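You operate a simulated robot arm through the tools that you are given. There is no shell and no other tool. Be economical: measure what you need, move in short steps, check, and stop when the job is done.

Carry out the task below with a simulated robot arm. There is one attempt and no reset: what you move stays moved.

## Task
Fold the purple cloth hem, beat it down and let it set under the grey block.
Fine: teal tamper till the bulge sinks, tamper back, block on till the bulge is gone, block back; pinch and drop nothing.
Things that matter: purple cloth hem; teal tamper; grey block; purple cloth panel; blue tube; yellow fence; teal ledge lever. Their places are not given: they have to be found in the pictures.

The check looks at the end state, three seconds after you hand in, the way a careful person would. Anything else that was tipped, shoved, dropped, spilled or broken makes it a failure. Flat cloth is picked up by pressing the open fingertips on it (5 to 10 N) and closing them slowly along it; thin cloth reads only 2 to 8 mm in the jaws.

## Robot
A 7-joint arm with a two-finger parallel gripper, fixed in place. Base frame: the origin is at the foot of the arm, x ahead of it, y to its left, z up; the work surface is at about z = 85.2. Units: cm, degrees, N and s.
With the tool pointing down near the work surface it reaches from about 44 to 92 cm from the base axis. Its first joint turns from -115.0 to 115.0 degrees. Payload 3.91 kg.
The tool frame sits at the grasp point between the pads (the TCP): z along the fingers, y along the line on which they close. The tips reach 3 cm beyond it. The gripper opens to 11 cm. The fingers are 2 cm wide and 1 cm thick; the gripper's body (4.8 by 11.2 cm) begins 5.5 cm behind the TCP.
Orientation is told as [roll, pitch, yaw] about the base's x, y, z axes, in that order, counted from this pose: with the fingers straight down and closing along the base's y, the tool's x points along the base's -x, its y along +y and its z along -z.

## Interface
- The arm moves only by the tool apply_moves. Its arguments are lists of equal length, an entry for each row: "travel": the shift along the base's x, y, z in cm, a list of three; "rotation": the turn, a rotation vector about the base's x, y, z in degrees, a list of three; "claw": the closure, from 0 (fully open) to 1 (shut). In form: {"travel": [[x, y, z], ...], "rotation": [[ax, ay, az], ...], "claw": [claw, ...]}. A call has 1 to 12 rows; each row is the pose to reach, as a shift and turn from the pose commanded when the call began. Rows are played at 5 a second. More than 5 cm and 8.6 degrees between two rows, or a gripper value outside its range, and nothing of the call is played. A pose out of reach is approached as far as the arm can. The call stops where the force on the tool passes 40 N (or 10 N more than at its start, if that is more) or the arm is blocked; 0.2 s more then pass. Each finger travels about 15.3 cm/s and halts on what it meets, pressing with about 24 N; the grip force reading is that of the motor and also rises with nothing between the fingers. The clock runs only during rows and for 0.2 s after the last one: add rows that repeat a pose to give the fingers time. The reply holds the time, the measured pose of the TCP, the force on the tool along the base axes, the opening and the grip force, in the units named above and with some noise, and new pictures: "show" is both (left out), scene, wrist or none.
- Cameras (640 x 400 px; columns grow to the right, rows downward): "scene" is fixed at [21.99, -49.86, 143.05]; the picture's right is [0.84, -0.55, 0.00], its down [-0.19, -0.29, -0.94] and it looks along [0.51, 0.79, -0.34] (base axes); focal length 338 px, centre (320, 200). "wrist" rides on the gripper at [-3.6, 0, -5.7] in the tool frame; the picture's right is [0.00, -1.00, 0.00], its down [0.97, 0.00, -0.24] and it looks along [0.24, 0.00, 0.97] (tool axes); focal length 218 px, centre (320, 200).
- raise_lower(by): slides the trunk up (or, below 0, down) by that many cm; the arm rides with it, the base frame stays. It gives what a move gives, with no picture.
- point_at(camera, pixels): for up to 12 pixels [column, row] of the newest picture of that camera ("zoom" is the newest enlarged one), the place [x, y, z] in the base frame of the surface seen there, good to about 0.3 cm. It takes no simulated time.
- enlarge(camera, box): a new picture of the part [left, top, right, bottom] of that camera's present view, enlarged. It takes no simulated time.
- finish_job(): hands the job in; it is judged then, once.

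Go step by step. Measure first, check grasps and placings, and put right what went wrong. The budget is 80 turns and 150 pictures, counting those below and the enlarged ones. Unless the task says otherwise, let go and move clear before handing in, and close with one line.

The tools are called as name(argument=value, ...) on one line, values as JSON. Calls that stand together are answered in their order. apply_moves: Moves the arm, as the interface text tells. Its arguments: {"type":"object","properties":{"travel":{"type":"array","items":{"type":"array","items":{"type":"number"}}},"rotation":{"type":"array","items":{"type":"array","items":{"type":"number"}}},"claw":{"type":"array","items":{"type":"number"}},"show":{"type":"string","enum":["both","scene","wrist","none"]}},"required":["travel","rotation","claw"]} The other tools are called the same way: raise_lower (by) slides the trunk up or down; point_at (camera, pixels) gives the place of the surface under pixels of a picture; enlarge (camera, box) takes an enlarged picture of a part of a camera's view; finish_job () hands the job in.

At the start:

```text
time_s: 0.0
tool_pos: [41.83, 22.19, 129.44]
orientation: [0.0, 0.0, 0.0]
contact_force: [0.3, 0.1, -0.6]
grip_width: 11.02
gripper_force: 0.1
trunk travel left (down, up): [-82.5, 16.5]
```

scene: 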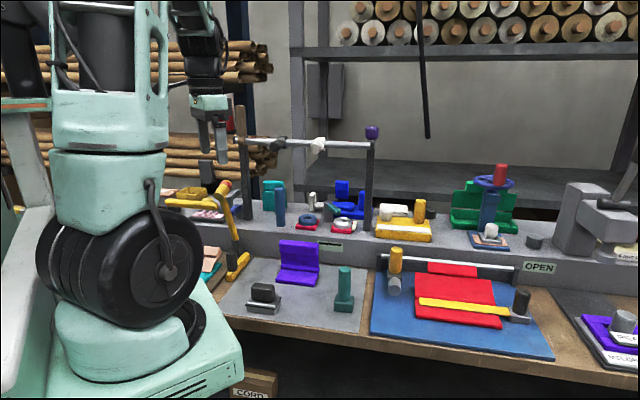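
wrist: 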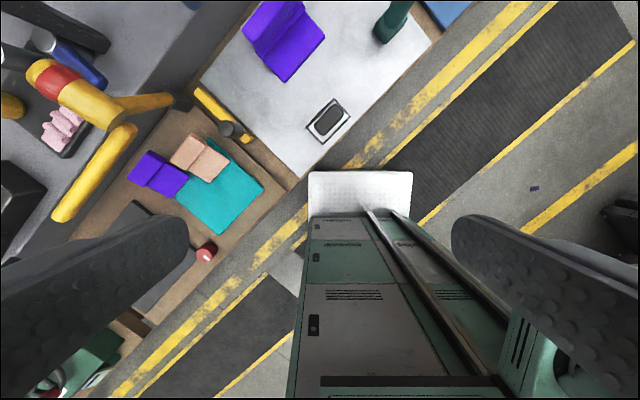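

The scene shows a grey mat with a purple cloth around (298,260), a grey/black block at (263,298) and a teal tamper at (344,290). I'll enlarge that area and measure.

enlarge(camera="scene", box=[200, 220, 380, 332])

enlarge(camera="wrist", box=[200, 0, 440, 150])

point_at(camera="scene", pixels=[[263, 288], [263, 305], [345, 270], [343, 300], [298, 250], [298, 275], [282, 240], [320, 245], [277, 281], [313, 285], [318, 270], [281, 262]])

point_at(camera="wrist", pixels=[[243, 45], [287, 81], [325, 38], [303, 5], [262, 5], [258, 58], [300, 15], [328, 120], [380, 38], [395, 10], [297, 176], [200, 80]])

```text
3.56 times, centred on (290, 276) of scene
```

zoom: 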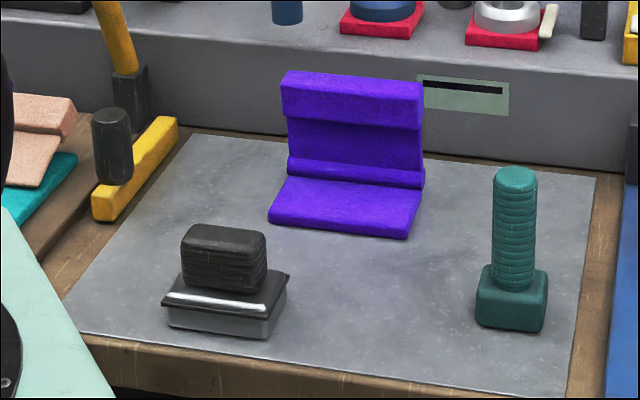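

```text
2.67 times, centred on (320, 75) of wrist
```

zoom: 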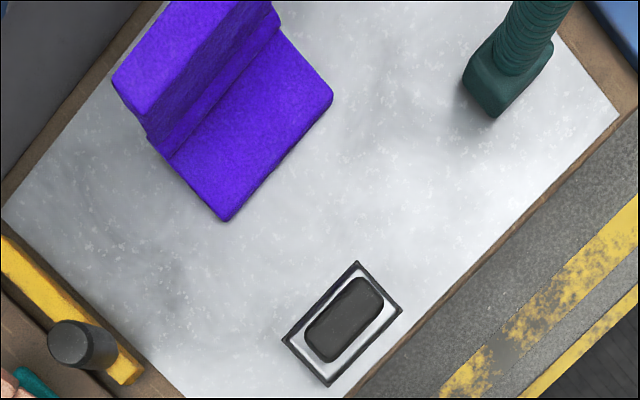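

```text
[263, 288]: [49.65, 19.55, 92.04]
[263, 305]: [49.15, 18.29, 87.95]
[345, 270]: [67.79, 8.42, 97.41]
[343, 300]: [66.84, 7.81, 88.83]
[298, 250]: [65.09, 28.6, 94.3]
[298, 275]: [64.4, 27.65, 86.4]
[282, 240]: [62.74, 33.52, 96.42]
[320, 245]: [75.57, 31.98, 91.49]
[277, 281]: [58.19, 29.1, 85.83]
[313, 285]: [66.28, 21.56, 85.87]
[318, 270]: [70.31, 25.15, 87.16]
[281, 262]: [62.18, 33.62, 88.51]
```

```text
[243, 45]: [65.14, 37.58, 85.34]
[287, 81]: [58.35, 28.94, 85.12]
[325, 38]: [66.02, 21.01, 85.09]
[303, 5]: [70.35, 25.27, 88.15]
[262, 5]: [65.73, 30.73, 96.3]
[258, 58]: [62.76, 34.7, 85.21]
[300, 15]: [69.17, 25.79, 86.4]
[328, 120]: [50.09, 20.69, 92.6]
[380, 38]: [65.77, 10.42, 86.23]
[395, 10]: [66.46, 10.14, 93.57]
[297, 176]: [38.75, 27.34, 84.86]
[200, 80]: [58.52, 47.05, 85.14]
```

The cloth's fold line runs about (62.5,34)–(70.5,25), with a flap standing to z≈96 behind a panel. I'll move over it with a yaw of −48° for a look from above.

apply_moves(travel=[[4, 1, -1.5], [8, 2, -3], [12, 3, -5], [16, 4, -7], [20, 5, -9], [23, 6, -11], [23, 6, -11]], rotation=[[0, 0, -8], [0, 0, -16], [0, 0, -24], [0, 0, -32], [0, 0, -40], [0, 0, -48], [0, 0, -48]], claw=[0, 0, 0, 0, 0, 0, 0])

```text
time_s: 1.6
tool_pos: [64.48, 28.13, 118.38]
orientation: [-0.1, -0.1, -48.1]
contact_force: [0.6, 0.7, 0.1]
grip_width: 11.0
gripper_force: 0.0
trunk travel left (down, up): [-82.5, 16.5]
```

scene: 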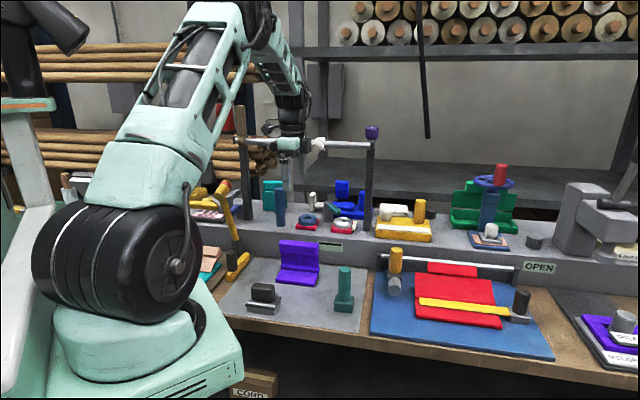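
wrist: 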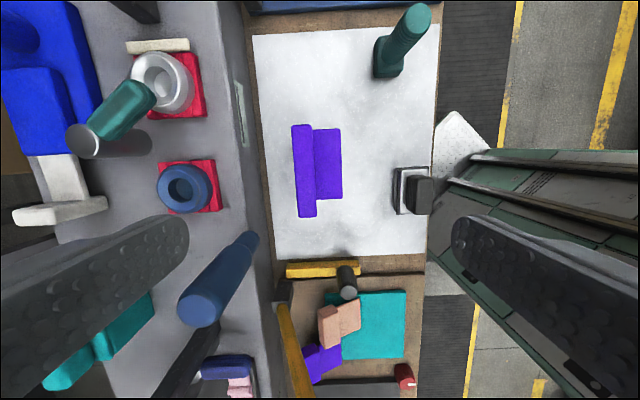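

Aligned view: flap strip at (304,170), panel at (328,165). I'll enlarge and measure flap edges, tall neighbours (blue tube, overhead bar) and the tools.

enlarge(camera="wrist", box=[240, 90, 400, 250])

point_at(camera="wrist", pixels=[[294, 128], [309, 127], [299, 214], [314, 213], [316, 130], [340, 130], [341, 197], [317, 197], [330, 165], [305, 170], [280, 170], [250, 170]])

point_at(camera="wrist", pixels=[[250, 240], [200, 305], [120, 115], [418, 20], [388, 60], [412, 193], [398, 175], [398, 210], [240, 110], [325, 270], [185, 185], [220, 275]])

point_at(camera="scene", pixels=[[260, 143], [350, 146], [372, 133], [240, 130], [280, 190], [301, 243], [299, 254], [300, 265], [301, 269]])

```text
2.50 times, centred on (320, 170) of wrist
```

zoom: 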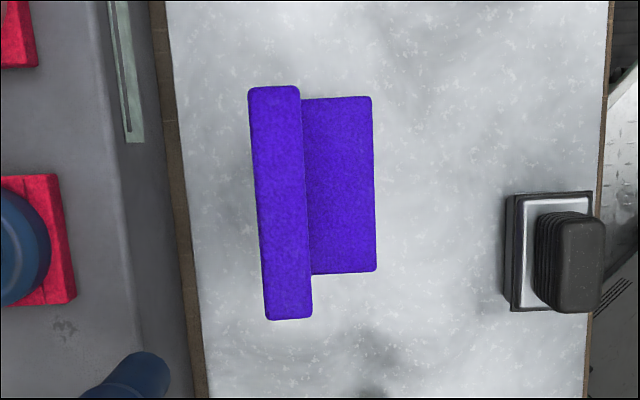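

```text
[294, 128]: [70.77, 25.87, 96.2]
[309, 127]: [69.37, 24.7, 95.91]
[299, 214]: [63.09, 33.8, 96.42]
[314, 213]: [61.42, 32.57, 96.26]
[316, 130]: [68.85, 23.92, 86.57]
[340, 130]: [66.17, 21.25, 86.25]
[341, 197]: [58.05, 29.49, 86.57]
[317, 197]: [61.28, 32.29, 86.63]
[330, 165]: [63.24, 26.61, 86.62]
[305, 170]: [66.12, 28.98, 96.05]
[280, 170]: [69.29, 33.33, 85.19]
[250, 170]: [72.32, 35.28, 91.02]
```

```text
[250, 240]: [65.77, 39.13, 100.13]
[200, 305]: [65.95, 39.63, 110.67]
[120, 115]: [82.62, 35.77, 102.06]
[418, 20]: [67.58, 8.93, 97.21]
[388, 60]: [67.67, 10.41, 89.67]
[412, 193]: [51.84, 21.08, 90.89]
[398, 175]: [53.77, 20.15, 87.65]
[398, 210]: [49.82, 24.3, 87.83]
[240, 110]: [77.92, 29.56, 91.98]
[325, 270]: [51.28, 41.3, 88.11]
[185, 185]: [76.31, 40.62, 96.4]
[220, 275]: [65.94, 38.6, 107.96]
```

```text
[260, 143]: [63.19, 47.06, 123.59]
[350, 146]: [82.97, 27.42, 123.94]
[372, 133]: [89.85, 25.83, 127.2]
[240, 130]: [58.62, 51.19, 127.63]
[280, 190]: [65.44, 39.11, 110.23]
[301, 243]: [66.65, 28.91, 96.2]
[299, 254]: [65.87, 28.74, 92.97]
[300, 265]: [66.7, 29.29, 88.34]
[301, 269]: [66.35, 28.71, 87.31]
```

The flap is about 11 wide × 2 thick with its centre at (66.2,29.2), top z 96.3, and hinges near z 87. The overhead bar is ~10 cm behind it. I'll stay on the robot side and use the rear finger of the open gripper to push the flap over; first shift and descend astride it.

apply_moves(travel=[[-1.2, -1.3, 0], [-1.2, -1.3, -4.5], [-1.2, -1.3, -9], [-1.2, -1.3, -12], [-1.2, -1.3, -15], [-1.2, -1.3, -17], [-1.2, -1.3, -17]], rotation=[[0, 0, 0], [0, 0, 0], [0, 0, 0], [0, 0, 0], [0, 0, 0], [0, 0, 0], [0, 0, 0]], claw=[0, 0, 0, 0, 0, 0, 0])

```text
time_s: 3.2
tool_pos: [63.47, 26.84, 101.47]
orientation: [0.0, 0.0, -48.0]
contact_force: [0.3, 0.2, -0.1]
grip_width: 11.01
gripper_force: 0.0
trunk travel left (down, up): [-82.5, 16.5]
```

scene: 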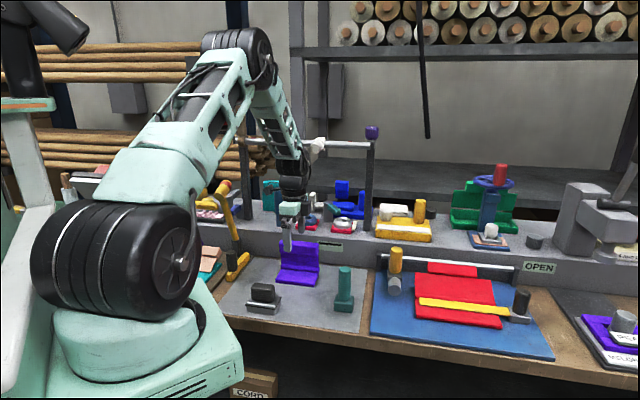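
wrist: 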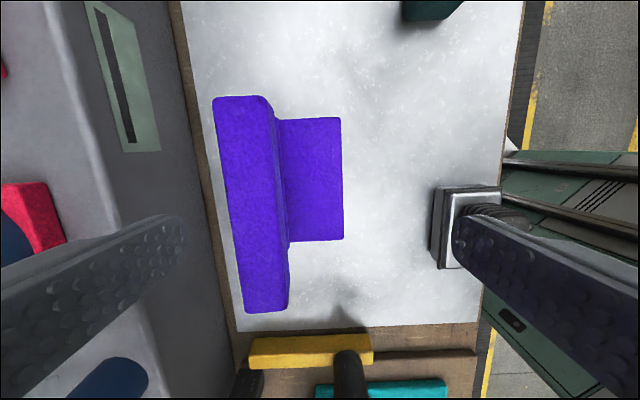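

The gripper straddles the flap, and the front finger would pass near the block as it goes forward. I'll shift 2 cm along the flap away from the block, descend to z 93.5, and push gently toward the robot side.

apply_moves(travel=[[1.3, -1.5, 0], [1.3, -1.5, -4], [1.3, -1.5, -8], [0.56, -2.17, -8], [-0.18, -2.84, -8], [-0.92, -3.5, -8], [-1.66, -4.18, -8], [-2.4, -4.85, -8], [-2.4, -4.85, -8]], rotation=[[0, 0, 0], [0, 0, 0], [0, 0, 0], [0, 0, 0], [0, 0, 0], [0, 0, 0], [0, 0, 0], [0, 0, 0], [0, 0, 0]], claw=[0, 0, 0, 0, 0, 0, 0, 0, 0])

enlarge(camera="scene", box=[200, 200, 380, 312])

```text
time_s: 5.2
tool_pos: [61.16, 22.11, 93.34]
orientation: [0.0, 0.1, -48.0]
contact_force: [0.2, 0.5, -1.0]
grip_width: 11.03
gripper_force: 0.1
trunk travel left (down, up): [-82.5, 16.5]
```

scene: 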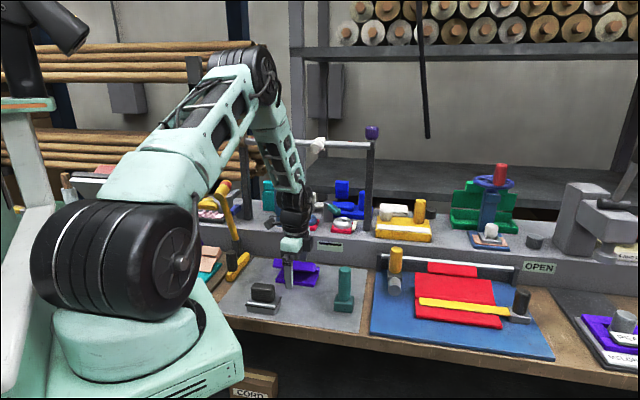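
wrist: 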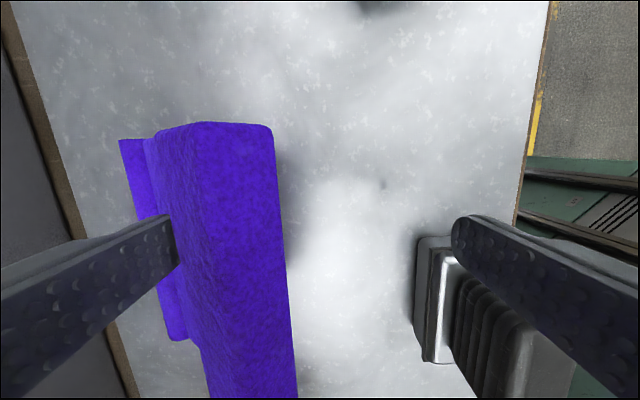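

```text
3.56 times, centred on (290, 256) of scene
```

zoom: 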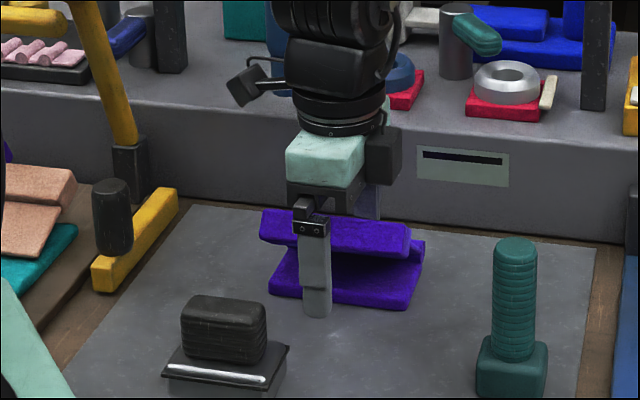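

Flap is leaning about 45° with almost no force. I'll keep pushing forward and then down to bring it onto the panel.

apply_moves(travel=[[-0.74, -0.67, 0], [-1.48, -1.34, -0.3], [-2.2, -2.0, -0.6], [-2.6, -2.35, -1.0], [-2.9, -2.6, -1.5], [-2.9, -2.6, -2], [-2.9, -2.6, -2]], rotation=[[0, 0, 0], [0, 0, 0], [0, 0, 0], [0, 0, 0], [0, 0, 0], [0, 0, 0], [0, 0, 0]], claw=[0, 0, 0, 0, 0, 0, 0])

enlarge(camera="scene", box=[200, 200, 380, 312])

```text
time_s: 6.8
tool_pos: [58.28, 19.4, 91.28]
orientation: [-0.1, 0.1, -48.0]
contact_force: [-1.3, 0.1, 0.9]
grip_width: 10.98
gripper_force: 0.0
trunk travel left (down, up): [-82.5, 16.5]
```

scene: 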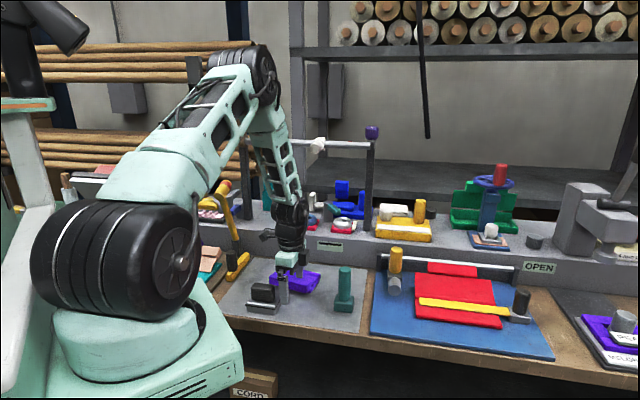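
wrist: 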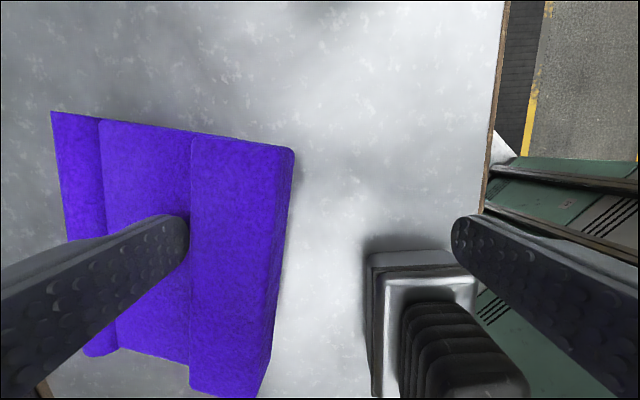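

```text
3.56 times, centred on (290, 256) of scene
```

zoom: 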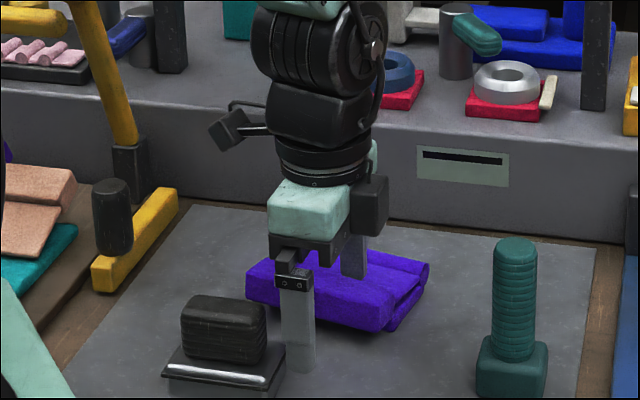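

The flap now lies nearly over the panel. I'll lift straight up and look at whether it stays.

apply_moves(travel=[[0, 0, -0.7], [0, 0, -0.7], [0, 0, 4], [0, 0, 8], [0, 0, 12], [2, 2, 14], [2, 2, 14]], rotation=[[0, 0, 0], [0, 0, 0], [0, 0, 0], [0, 0, 0], [0, 0, 0], [0, 0, 0], [0, 0, 0]], claw=[0, 0, 0, 0, 0, 0, 0])

enlarge(camera="scene", box=[200, 220, 380, 332])

enlarge(camera="wrist", box=[160, 60, 480, 260])

```text
time_s: 8.4
tool_pos: [60.06, 21.46, 105.33]
orientation: [0.0, 0.0, -47.9]
contact_force: [-0.1, -0.6, -0.3]
grip_width: 11.01
gripper_force: 0.1
trunk travel left (down, up): [-82.5, 16.5]
```

scene: 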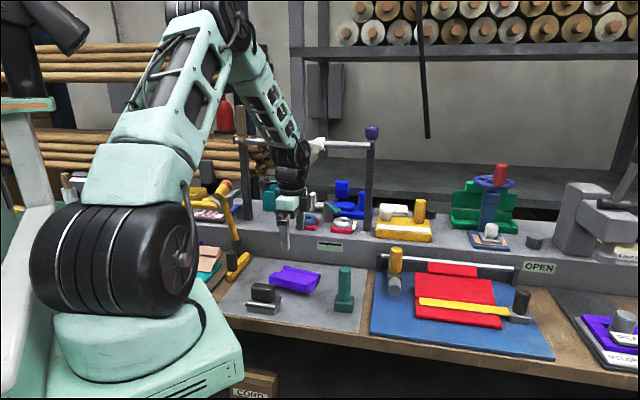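
wrist: 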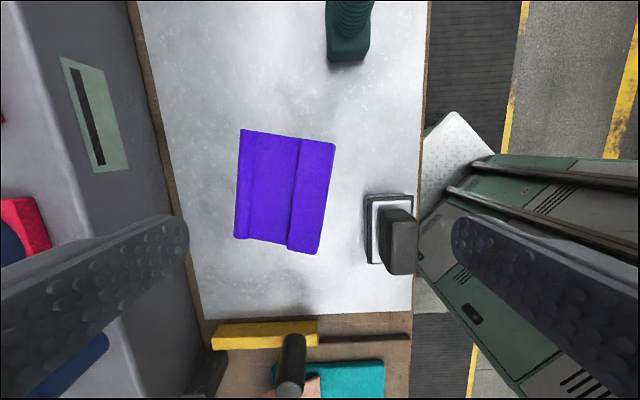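

```text
3.56 times, centred on (290, 276) of scene
```

zoom: 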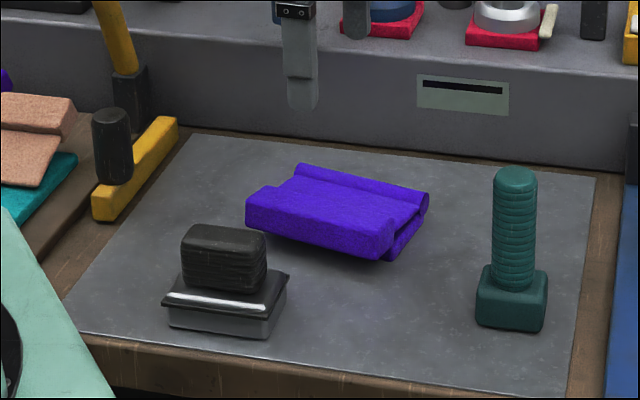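

```text
2.00 times, centred on (320, 160) of wrist
```

zoom: 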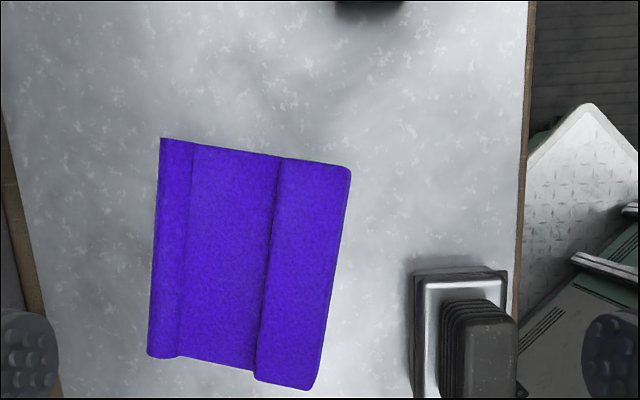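

The fold stays down, slightly skewed; a ridge remains at the back edge. I'll measure heights across it.

point_at(camera="zoom", pixels=[[160, 145], [150, 350], [172, 250], [185, 250], [200, 250], [230, 250], [258, 250], [285, 260], [315, 265], [347, 175], [308, 385], [260, 375]])

point_at(camera="scene", pixels=[[270, 276], [270, 281], [306, 287], [310, 290], [309, 285], [318, 275], [302, 268], [290, 275], [345, 272], [343, 305], [335, 300], [352, 302]])

enlarge(camera="scene", box=[255, 255, 335, 305])

```text
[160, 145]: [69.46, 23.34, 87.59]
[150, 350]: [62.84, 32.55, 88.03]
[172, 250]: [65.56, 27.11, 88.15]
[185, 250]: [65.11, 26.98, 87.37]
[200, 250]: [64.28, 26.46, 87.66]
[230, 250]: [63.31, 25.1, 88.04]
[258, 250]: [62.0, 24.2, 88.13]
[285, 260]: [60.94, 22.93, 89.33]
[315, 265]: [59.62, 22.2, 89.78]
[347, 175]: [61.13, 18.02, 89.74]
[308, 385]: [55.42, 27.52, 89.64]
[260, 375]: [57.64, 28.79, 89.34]
```

```text
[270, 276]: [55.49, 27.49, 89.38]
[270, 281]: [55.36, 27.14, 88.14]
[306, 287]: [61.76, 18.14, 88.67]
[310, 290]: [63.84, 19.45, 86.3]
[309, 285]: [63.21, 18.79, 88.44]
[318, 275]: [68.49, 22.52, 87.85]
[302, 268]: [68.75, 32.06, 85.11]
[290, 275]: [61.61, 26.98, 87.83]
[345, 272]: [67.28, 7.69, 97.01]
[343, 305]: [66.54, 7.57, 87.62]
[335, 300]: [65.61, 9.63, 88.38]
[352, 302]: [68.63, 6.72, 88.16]
```

```text
8.00 times, centred on (295, 280) of scene
```

zoom: 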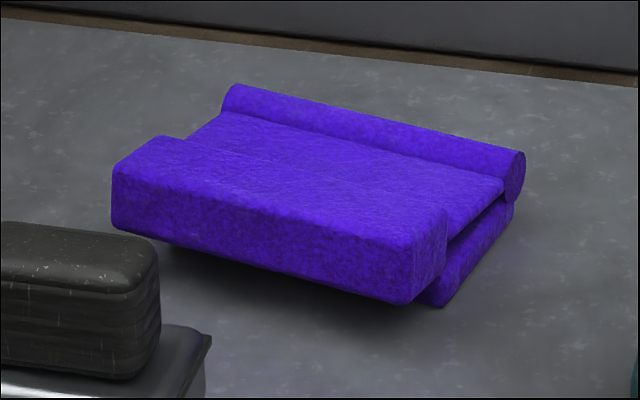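

The panel was dragged ~2–3 cm at its right end, and the flap is skewed (front edge (61.1,18.0)–(55.4,27.5)). I'll square it again by nudging the right part of its front edge back with the closed fingers at low height.

apply_moves(travel=[[-0.8, -1.9, 0], [-1.6, -3.8, 0], [-1.6, -3.8, -4.5], [-1.6, -3.8, -9], [-1.6, -3.8, -13], [-1.6, -3.8, -15.2], [-1.1, -3.35, -15.2], [-0.5, -2.8, -15.2], [0, -2.35, -15.2], [0.5, -1.9, -15.2], [0.85, -1.6, -15.2], [0.85, -1.6, -15.2]], rotation=[[0, 0, 0], [0, 0, 0], [0, 0, 0], [0, 0, 0], [0, 0, 0], [0, 0, 0], [0, 0, 0], [0, 0, 0], [0, 0, 0], [0, 0, 0], [0, 0, 0], [0, 0, 0]], claw=[0.5, 1, 1, 1, 1, 1, 1, 1, 1, 1, 1, 1])

enlarge(camera="scene", box=[200, 220, 380, 332])

```text
time_s: 11.0
tool_pos: [61.16, 19.89, 90.24]
orientation: [0.0, 0.0, -48.0]
contact_force: [-0.5, -1.4, 0.9]
grip_width: 0.02
gripper_force: 24.2
trunk travel left (down, up): [-82.5, 16.5]
```

scene: 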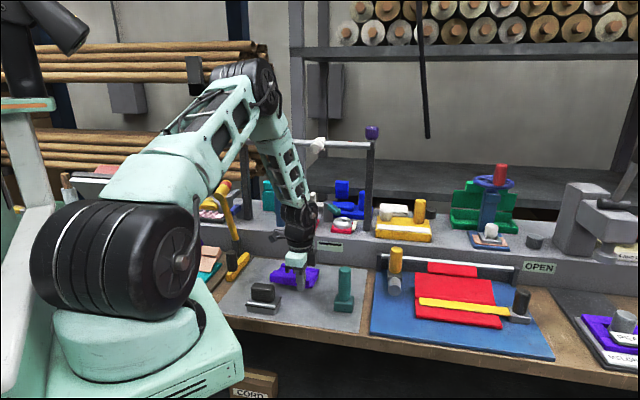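
wrist: 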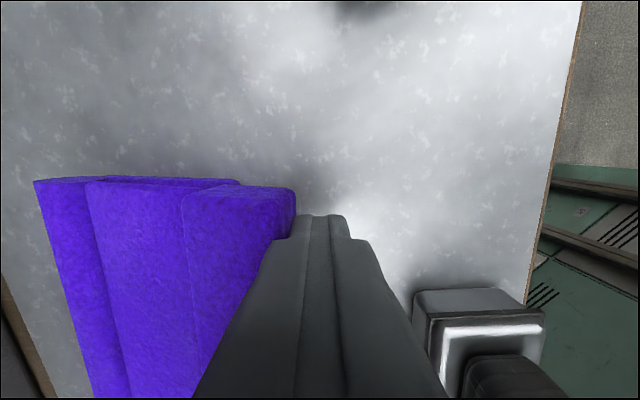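

```text
3.56 times, centred on (290, 276) of scene
```

zoom: 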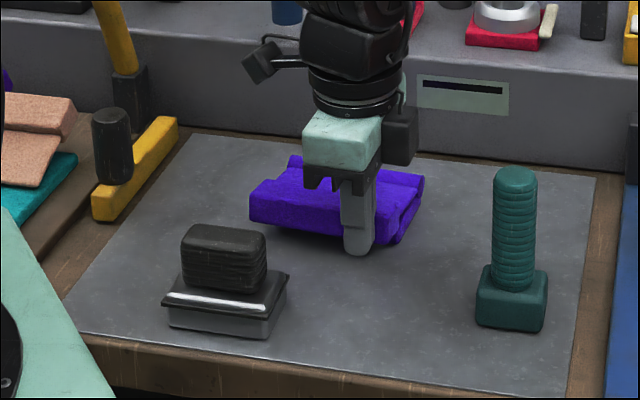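

The right ridge end is back near its first place ((425,178) in the enlarged view, as at the start). I'll back off, rise and re-measure.

apply_moves(travel=[[-0.8, -0.7, 0], [-1.5, -1.35, 0], [-1.5, -1.35, 4.5], [-1.5, -1.35, 9], [-0.5, 0, 13], [0.5, 2, 15], [0.5, 2, 15]], rotation=[[0, 0, 0], [0, 0, 0], [0, 0, 0], [0, 0, 0], [0, 0, 0], [0, 0, 0], [0, 0, 0]], claw=[1, 1, 1, 1, 1, 1, 1], show="wrist")

enlarge(camera="scene", box=[255, 255, 335, 305])

```text
time_s: 12.6
tool_pos: [61.8, 21.9, 105.13]
orientation: [0.0, 0.1, -48.1]
contact_force: [0.3, 0.3, 0.3]
grip_width: 0.0
gripper_force: 23.8
trunk travel left (down, up): [-82.5, 16.5]
```

wrist: 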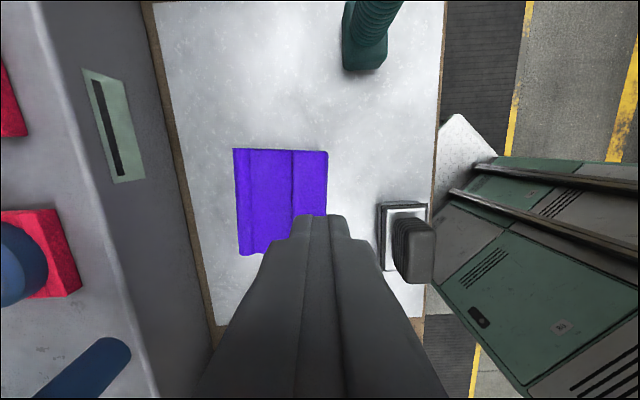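

```text
8.00 times, centred on (295, 280) of scene
```

zoom: 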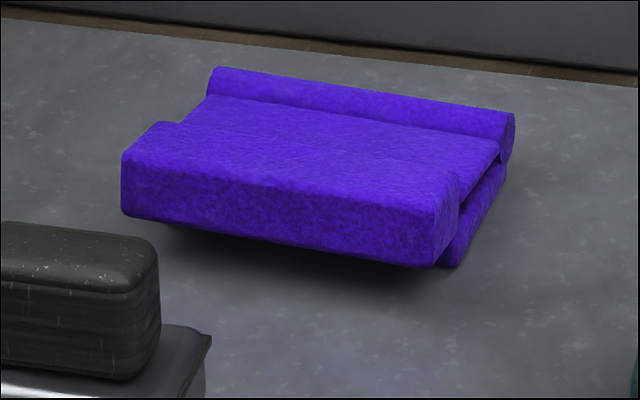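

Now square again. Measuring the flap's places, the tamper and the block.

point_at(camera="zoom", pixels=[[215, 80], [500, 125], [350, 100], [345, 120], [300, 150], [300, 185], [130, 190], [435, 235], [450, 262], [128, 160], [455, 180], [505, 165]])

point_at(camera="wrist", pixels=[[236, 150], [239, 248], [327, 153], [272, 180], [310, 180], [243, 200], [366, 15], [350, 68], [384, 62], [384, 40], [344, 40], [388, 268]])

enlarge(camera="scene", box=[320, 255, 368, 315])

```text
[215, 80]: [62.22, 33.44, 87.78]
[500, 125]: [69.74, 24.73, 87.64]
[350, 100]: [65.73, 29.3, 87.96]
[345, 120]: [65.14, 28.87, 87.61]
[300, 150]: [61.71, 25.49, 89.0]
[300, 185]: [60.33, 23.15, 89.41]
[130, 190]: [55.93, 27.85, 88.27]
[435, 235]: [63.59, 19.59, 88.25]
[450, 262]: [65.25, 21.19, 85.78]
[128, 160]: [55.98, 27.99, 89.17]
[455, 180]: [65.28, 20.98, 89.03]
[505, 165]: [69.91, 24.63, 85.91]
```

```text
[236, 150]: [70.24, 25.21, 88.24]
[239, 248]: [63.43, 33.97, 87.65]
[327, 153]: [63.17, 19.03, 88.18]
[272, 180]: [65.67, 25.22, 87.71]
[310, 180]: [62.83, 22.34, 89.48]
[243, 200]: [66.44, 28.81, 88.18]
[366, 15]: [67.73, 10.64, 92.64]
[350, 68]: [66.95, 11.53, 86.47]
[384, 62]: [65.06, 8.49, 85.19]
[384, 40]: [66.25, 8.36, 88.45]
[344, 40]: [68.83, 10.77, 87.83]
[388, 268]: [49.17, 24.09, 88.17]
```

```text
6.67 times, centred on (344, 285) of scene
```

zoom: 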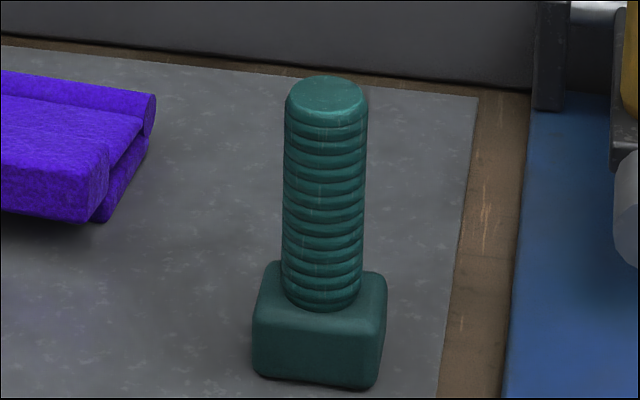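

The cloth is restored and square. Tamper handle is around (67.7,8.9), top z≈97.5, base top ≈89.5. I'll move above it with the gripper part-open.

apply_moves(travel=[[1.5, -3.3, 1], [3, -6.5, 2], [4.5, -9.8, 2], [5.7, -12.9, 1], [5.7, -12.9, 1], [5.7, -12.9, 1]], rotation=[[0, 0, 0], [0, 0, 0], [0, 0, 0], [0, 0, 0], [0, 0, 0], [0, 0, 0]], claw=[1, 0.7, 0.4, 0.4, 0.4, 0.4])

point_at(camera="wrist", pixels=[[320, 215], [310, 200], [330, 200], [320, 190], [320, 230], [320, 245], [320, 170]])

```text
time_s: 14.0
tool_pos: [67.45, 8.88, 106.11]
orientation: [0.0, 0.1, -48.0]
contact_force: [-0.4, 0.7, 0.3]
grip_width: 6.59
gripper_force: 0.0
trunk travel left (down, up): [-82.5, 16.5]
```

scene: 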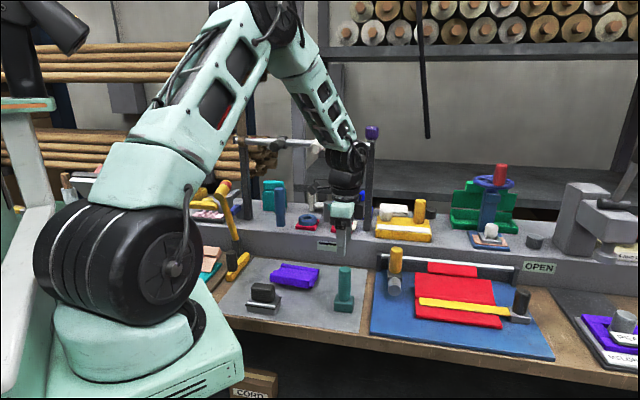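
wrist: 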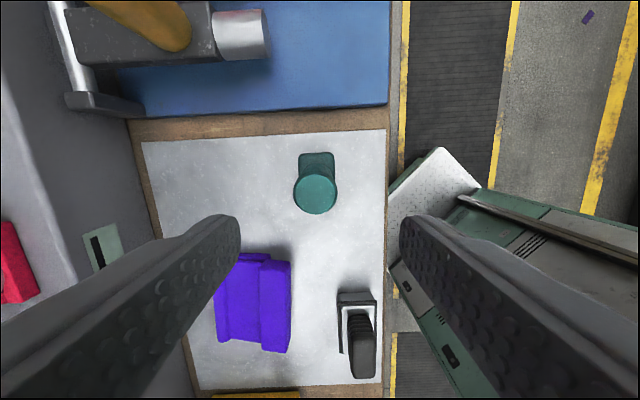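

```text
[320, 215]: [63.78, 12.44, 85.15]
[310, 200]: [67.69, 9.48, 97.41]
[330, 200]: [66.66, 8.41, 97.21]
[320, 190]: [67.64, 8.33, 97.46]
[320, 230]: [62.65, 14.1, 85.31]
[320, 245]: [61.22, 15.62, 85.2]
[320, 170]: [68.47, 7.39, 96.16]
```

Handle top centre is at pixel (315,193) → about (67.75,8.8,97.4), nearly under the TCP. Fine shift, descend to z≈93.7 and close.

apply_moves(travel=[[0.3, -0.1, -4], [0.3, -0.1, -8], [0.3, -0.1, -11], [0.3, -0.1, -12.4], [0.3, -0.1, -12.4], [0.3, -0.1, -12.4], [0.3, -0.1, -12.4], [0.3, -0.1, -12.4], [0.3, -0.1, -12.4]], rotation=[[0, 0, 0], [0, 0, 0], [0, 0, 0], [0, 0, 0], [0, 0, 0], [0, 0, 0], [0, 0, 0], [0, 0, 0], [0, 0, 0]], claw=[0.4, 0.4, 0.4, 0.4, 0.55, 0.65, 0.8, 1, 1])

enlarge(camera="scene", box=[240, 220, 400, 320])

```text
time_s: 16.0
tool_pos: [67.74, 8.88, 93.82]
orientation: [0.0, -0.1, -48.0]
contact_force: [-0.6, 0.3, 0.6]
grip_width: 3.12
gripper_force: 24.0
trunk travel left (down, up): [-82.5, 16.5]
```

scene: 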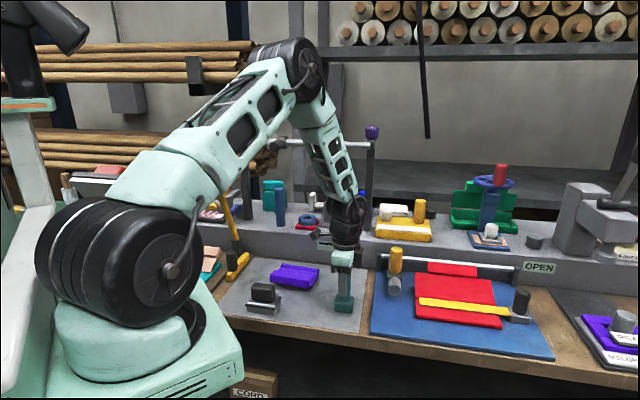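
wrist: 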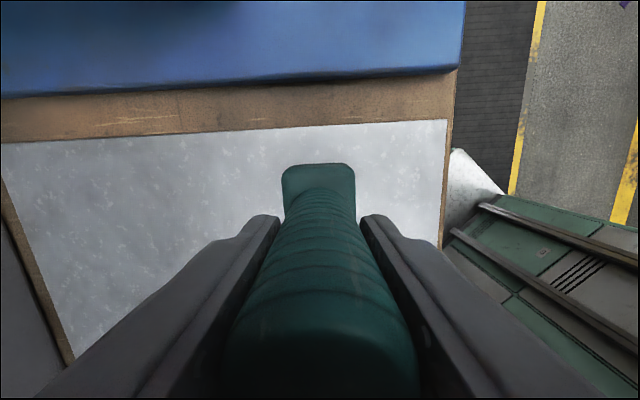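

```text
4.00 times, centred on (320, 270) of scene
```

zoom: 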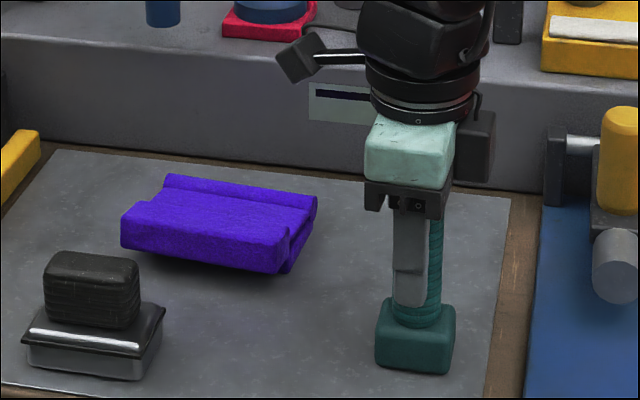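

Grip is good (3.1 cm wide; home pose (67.74, 8.88, 93.82)). Lift and carry the tamper to above the fold's roll near (65.9,28.6).

apply_moves(travel=[[0, 0, 4], [0, 0, 8], [-0.4, 4.5, 10], [-0.8, 9, 10], [-1.2, 13, 10], [-1.6, 17, 9], [-1.8, 19.7, 7], [-1.8, 19.7, 6], [-1.8, 19.7, 6]], rotation=[[0, 0, 0], [0, 0, 0], [0, 0, 0], [0, 0, 0], [0, 0, 0], [0, 0, 0], [0, 0, 0], [0, 0, 0], [0, 0, 0]], claw=[1, 1, 1, 1, 1, 1, 1, 1, 1])

enlarge(camera="scene", box=[230, 210, 358, 290])

```text
time_s: 18.0
tool_pos: [66.01, 28.46, 99.89]
orientation: [0.0, -0.1, -48.1]
contact_force: [-0.2, 0.0, -1.6]
grip_width: 3.14
gripper_force: 24.0
trunk travel left (down, up): [-82.5, 16.5]
```

scene: 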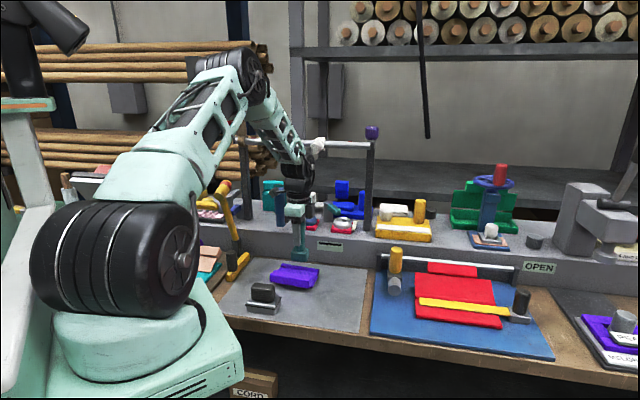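
wrist: 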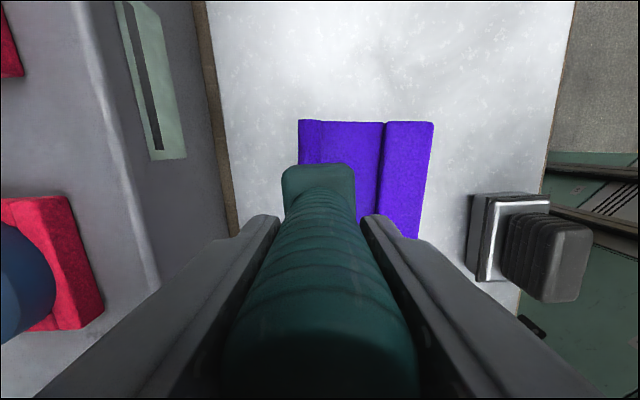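

```text
5.00 times, centred on (294, 250) of scene
```

zoom: 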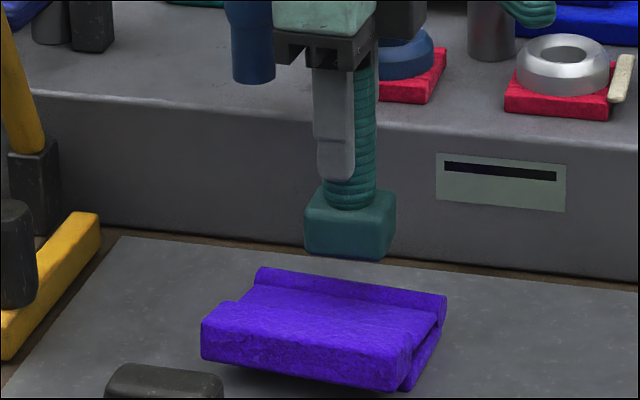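

The tamper hangs centred over the roll, about 3 cm up. Press down in small steps.

apply_moves(travel=[[0, 0, -1.5], [0, 0, -2.6], [0, 0, -3.1], [0, 0, -3.4], [0, 0, -3.7], [0, 0, -3.7]], rotation=[[0, 0, 0], [0, 0, 0], [0, 0, 0], [0, 0, 0], [0, 0, 0], [0, 0, 0]], claw=[1, 1, 1, 1, 1, 1], show="none")

enlarge(camera="scene", box=[230, 225, 358, 305])

```text
time_s: 19.4
tool_pos: [65.89, 28.59, 96.34]
orientation: [0.3, 0.0, -48.1]
contact_force: [0.6, -1.9, 14.1]
grip_width: 3.12
gripper_force: 24.1
trunk travel left (down, up): [-82.5, 16.5]
```

```text
5.00 times, centred on (294, 265) of scene
```

zoom: 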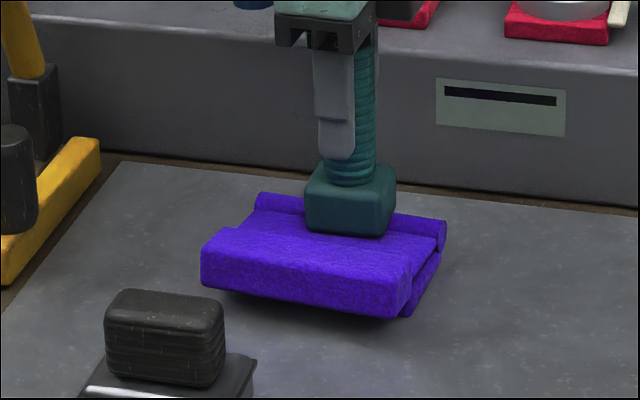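

14 N on the roll at z 96.3 (foot at ~87.7). Beat: press to ~30 N, release, a few times.

apply_moves(travel=[[0, 0, -0.4], [0, 0, -0.6], [0, 0, 1.2], [0, 0, -0.3], [0, 0, -0.7], [0, 0, 1.2], [0, 0, -0.3], [0, 0, -0.7], [0, 0, 1.2], [0, 0, -0.3], [0, 0, -0.7], [0, 0, -0.7]], rotation=[[0, 0, 0], [0, 0, 0], [0, 0, 0], [0, 0, 0], [0, 0, 0], [0, 0, 0], [0, 0, 0], [0, 0, 0], [0, 0, 0], [0, 0, 0], [0, 0, 0], [0, 0, 0]], claw=[1, 1, 1, 1, 1, 1, 1, 1, 1, 1, 1, 1], show="none")

enlarge(camera="scene", box=[230, 225, 358, 305])

```text
time_s: 22.0
tool_pos: [65.93, 28.54, 95.67]
orientation: [0.3, 0.1, -47.9]
contact_force: [-1.6, -3.9, 33.6]
grip_width: 3.16
gripper_force: 24.3
trunk travel left (down, up): [-82.5, 16.5]
```

```text
5.00 times, centred on (294, 265) of scene
```

zoom: 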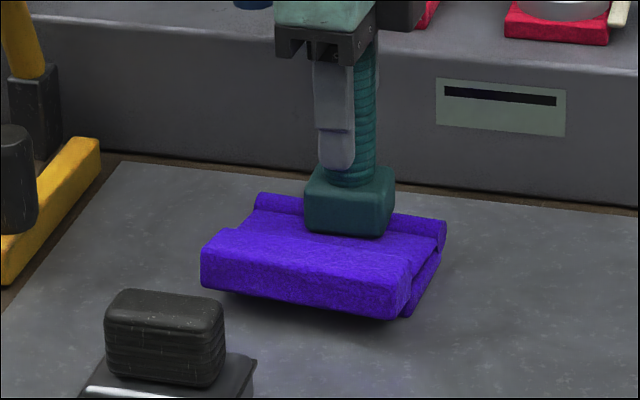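

The foot isn't visibly sinking in the picture (the fingers have slid ~0.6 cm down the handle). Lift and look at the roll.

apply_moves(travel=[[0, 0, 2], [-2, -1.8, 5], [-4, -3.6, 7], [-4, -3.6, 7]], rotation=[[0, 0, 0], [0, 0, 0], [0, 0, 0], [0, 0, 0]], claw=[1, 1, 1, 1], show="none")

enlarge(camera="scene", box=[255, 245, 335, 295])

point_at(camera="zoom", pixels=[[215, 160], [350, 180], [500, 205], [345, 200], [300, 230], [300, 265], [455, 260]])

```text
time_s: 23.0
tool_pos: [61.69, 25.01, 102.43]
orientation: [0.0, 0.1, -48.0]
contact_force: [-0.3, 0.4, -1.0]
grip_width: 3.12
gripper_force: 24.3
trunk travel left (down, up): [-82.5, 16.5]
```

```text
8.00 times, centred on (295, 270) of scene
```

zoom: 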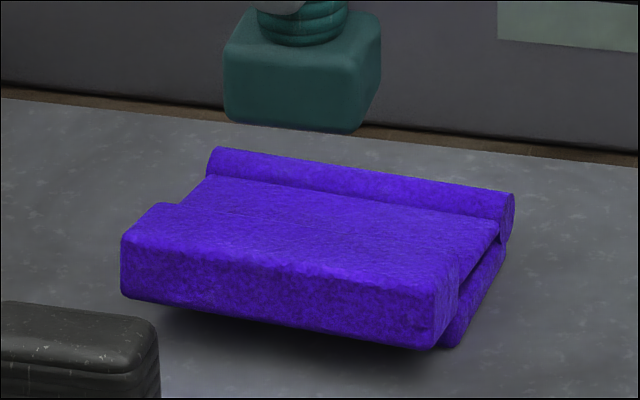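

```text
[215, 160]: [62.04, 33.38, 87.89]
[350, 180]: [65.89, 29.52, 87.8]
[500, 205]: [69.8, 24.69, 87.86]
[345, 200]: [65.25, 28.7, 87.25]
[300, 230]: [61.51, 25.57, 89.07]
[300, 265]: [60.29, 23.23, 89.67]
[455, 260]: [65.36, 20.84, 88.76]
```

Roll height unchanged (87.8); the raised bulge is evidently the thick hem at the front (z≈89.6, still floating above the panel). I'll tamp there at (60.8,24).

apply_moves(travel=[[-0.9, -1.0, -2], [-0.9, -1.0, -4], [-0.9, -1.0, -4.8], [-0.9, -1.0, -5.3], [-0.9, -1.0, -5.8], [-0.9, -1.0, -5.8]], rotation=[[0, 0, 0], [0, 0, 0], [0, 0, 0], [0, 0, 0], [0, 0, 0], [0, 0, 0]], claw=[1, 1, 1, 1, 1, 1], show="none")

enlarge(camera="scene", box=[230, 225, 358, 305])

```text
time_s: 24.4
tool_pos: [60.74, 23.83, 96.78]
orientation: [0.0, 0.0, -47.9]
contact_force: [-16.3, -7.0, 33.1]
grip_width: 3.21
gripper_force: 23.5
trunk travel left (down, up): [-82.5, 16.5]
```

```text
5.00 times, centred on (294, 265) of scene
```

zoom: 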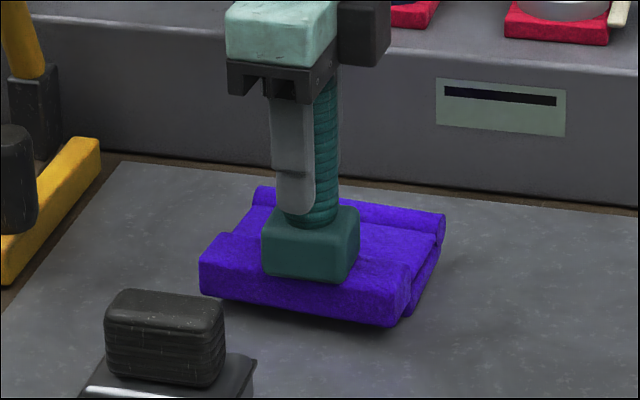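

33 N there, the hem went down a little. Lift and check.

apply_moves(travel=[[0, 0, 3], [1.5, 1.3, 6], [3, 2.7, 7], [3, 2.7, 7]], rotation=[[0, 0, 0], [0, 0, 0], [0, 0, 0], [0, 0, 0]], claw=[1, 1, 1, 1], show="none")

enlarge(camera="scene", box=[255, 245, 335, 295])

point_at(camera="zoom", pixels=[[215, 160], [350, 180], [500, 205], [345, 200], [300, 230], [300, 265], [455, 260]])

```text
time_s: 25.4
tool_pos: [63.9, 26.73, 103.7]
orientation: [0.0, 0.0, -48.1]
contact_force: [-0.7, 0.3, -1.2]
grip_width: 3.12
gripper_force: 24.1
trunk travel left (down, up): [-82.5, 16.5]
```

```text
8.00 times, centred on (295, 270) of scene
```

zoom: 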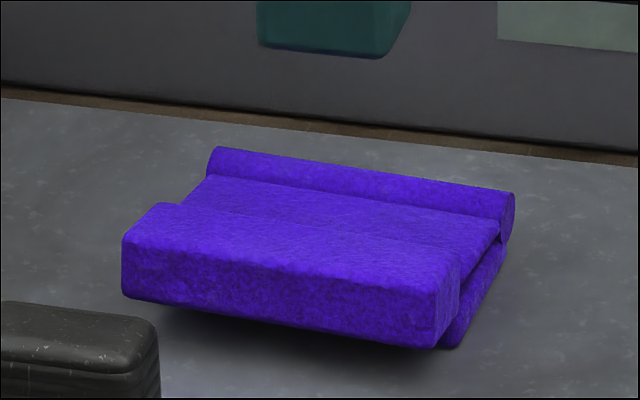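

```text
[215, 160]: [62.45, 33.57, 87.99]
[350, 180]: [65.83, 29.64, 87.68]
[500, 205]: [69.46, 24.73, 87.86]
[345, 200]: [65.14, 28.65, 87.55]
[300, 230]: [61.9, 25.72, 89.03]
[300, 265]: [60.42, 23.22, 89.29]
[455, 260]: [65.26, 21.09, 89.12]
```

The hem springs back unchanged. Between roll and hem bar there's a ~4 cm flat area over the panel at about (63.9,26.8), right below the tamper now; I'll beat there with quicker strokes.

apply_moves(travel=[[0, 0, -3], [0, 0, -6], [0, 0, -7.5], [0, 0, -8.3], [0, 0, -8.8], [0, 0, -8.8]], rotation=[[0, 0, 0], [0, 0, 0], [0, 0, 0], [0, 0, 0], [0, 0, 0], [0, 0, 0]], claw=[1, 1, 1, 1, 1, 1], show="none")

enlarge(camera="scene", box=[255, 235, 335, 295])

```text
time_s: 26.8
tool_pos: [63.98, 26.85, 94.87]
orientation: [0.2, 0.1, -48.0]
contact_force: [1.4, 3.9, 22.7]
grip_width: 3.14
gripper_force: 24.2
trunk travel left (down, up): [-82.5, 16.5]
```

```text
6.67 times, centred on (295, 265) of scene
```

zoom: 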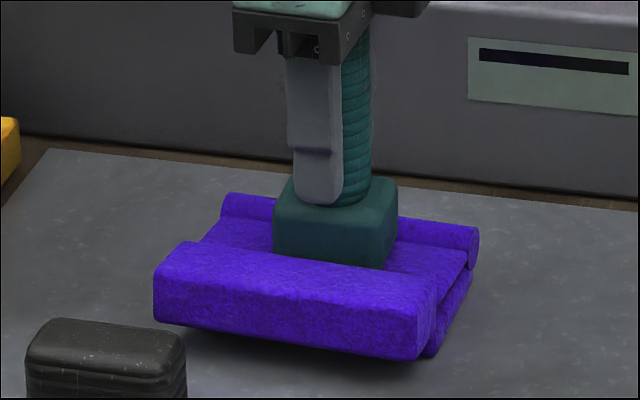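

The foot seats between roll and hem bar (22 N). A few beats here, then lift and compare.

apply_moves(travel=[[0, 0, -0.3], [0, 0, 2.5], [0, 0, 0], [0, 0, -0.4], [0, 0, 2.5], [0, 0, 0], [0, 0, -0.4], [0, 0, 2.5], [0, 0, 0], [0, 0, -0.4], [0, 0, 4], [0, 0, 8]], rotation=[[0, 0, 0], [0, 0, 0], [0, 0, 0], [0, 0, 0], [0, 0, 0], [0, 0, 0], [0, 0, 0], [0, 0, 0], [0, 0, 0], [0, 0, 0], [0, 0, 0], [0, 0, 0]], claw=[1, 1, 1, 1, 1, 1, 1, 1, 1, 1, 1, 1], show="none")

enlarge(camera="scene", box=[255, 245, 335, 295])

point_at(camera="zoom", pixels=[[215, 160], [350, 180], [500, 205], [345, 200], [300, 230], [300, 265], [455, 260]])

```text
time_s: 29.4
tool_pos: [63.93, 26.88, 102.75]
orientation: [-0.1, 0.0, -48.0]
contact_force: [0.2, 0.5, -1.3]
grip_width: 3.12
gripper_force: 24.5
trunk travel left (down, up): [-82.5, 16.5]
```

```text
8.00 times, centred on (295, 270) of scene
```

zoom: 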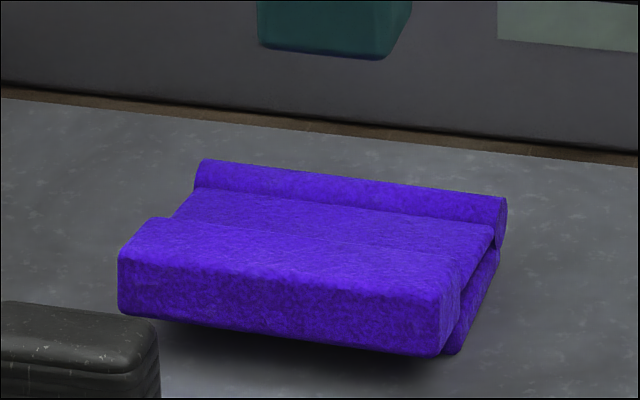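

```text
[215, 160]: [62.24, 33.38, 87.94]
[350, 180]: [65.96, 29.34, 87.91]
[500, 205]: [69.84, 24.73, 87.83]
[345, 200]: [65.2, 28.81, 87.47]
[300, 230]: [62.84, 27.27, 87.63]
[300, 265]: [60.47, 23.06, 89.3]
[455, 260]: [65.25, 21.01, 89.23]
```

No visible sinking yet, and the hem springs up. I'll try firmer strokes on the crease roll, now that the fingertips nearly rest on the tamper's base and can't slide.

apply_moves(travel=[[1.6, 1.4, -2], [1.6, 1.4, -5], [1.6, 1.4, -8], [1.6, 1.4, -4.5], [1.6, 1.4, -8.2], [1.6, 1.4, -4.5], [1.6, 1.4, -8.2], [1.6, 1.4, -4.5], [1.6, 1.4, -8.2], [1.6, 1.4, -8.2]], rotation=[[0, 0, 0], [0, 0, 0], [0, 0, 0], [0, 0, 0], [0, 0, 0], [0, 0, 0], [0, 0, 0], [0, 0, 0], [0, 0, 0], [0, 0, 0]], claw=[1, 1, 1, 1, 1, 1, 1, 1, 1, 1], show="none")

enlarge(camera="scene", box=[255, 245, 335, 295])

```text
time_s: 31.6
tool_pos: [65.75, 27.94, 94.57]
orientation: [0.0, 0.0, -47.9]
contact_force: [-2.0, -2.6, 7.8]
grip_width: 3.1
gripper_force: 23.8
trunk travel left (down, up): [-82.5, 16.5]
```

```text
8.00 times, centred on (295, 270) of scene
```

zoom: 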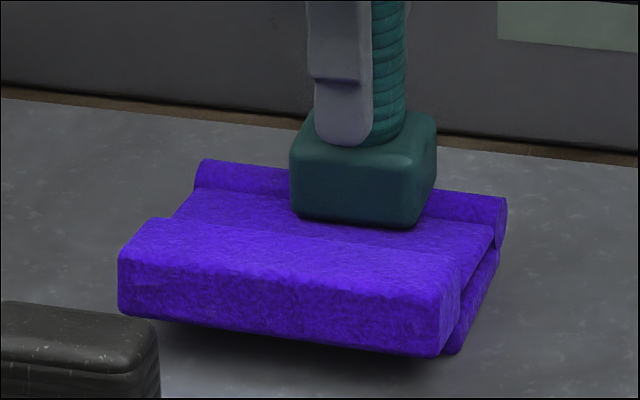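

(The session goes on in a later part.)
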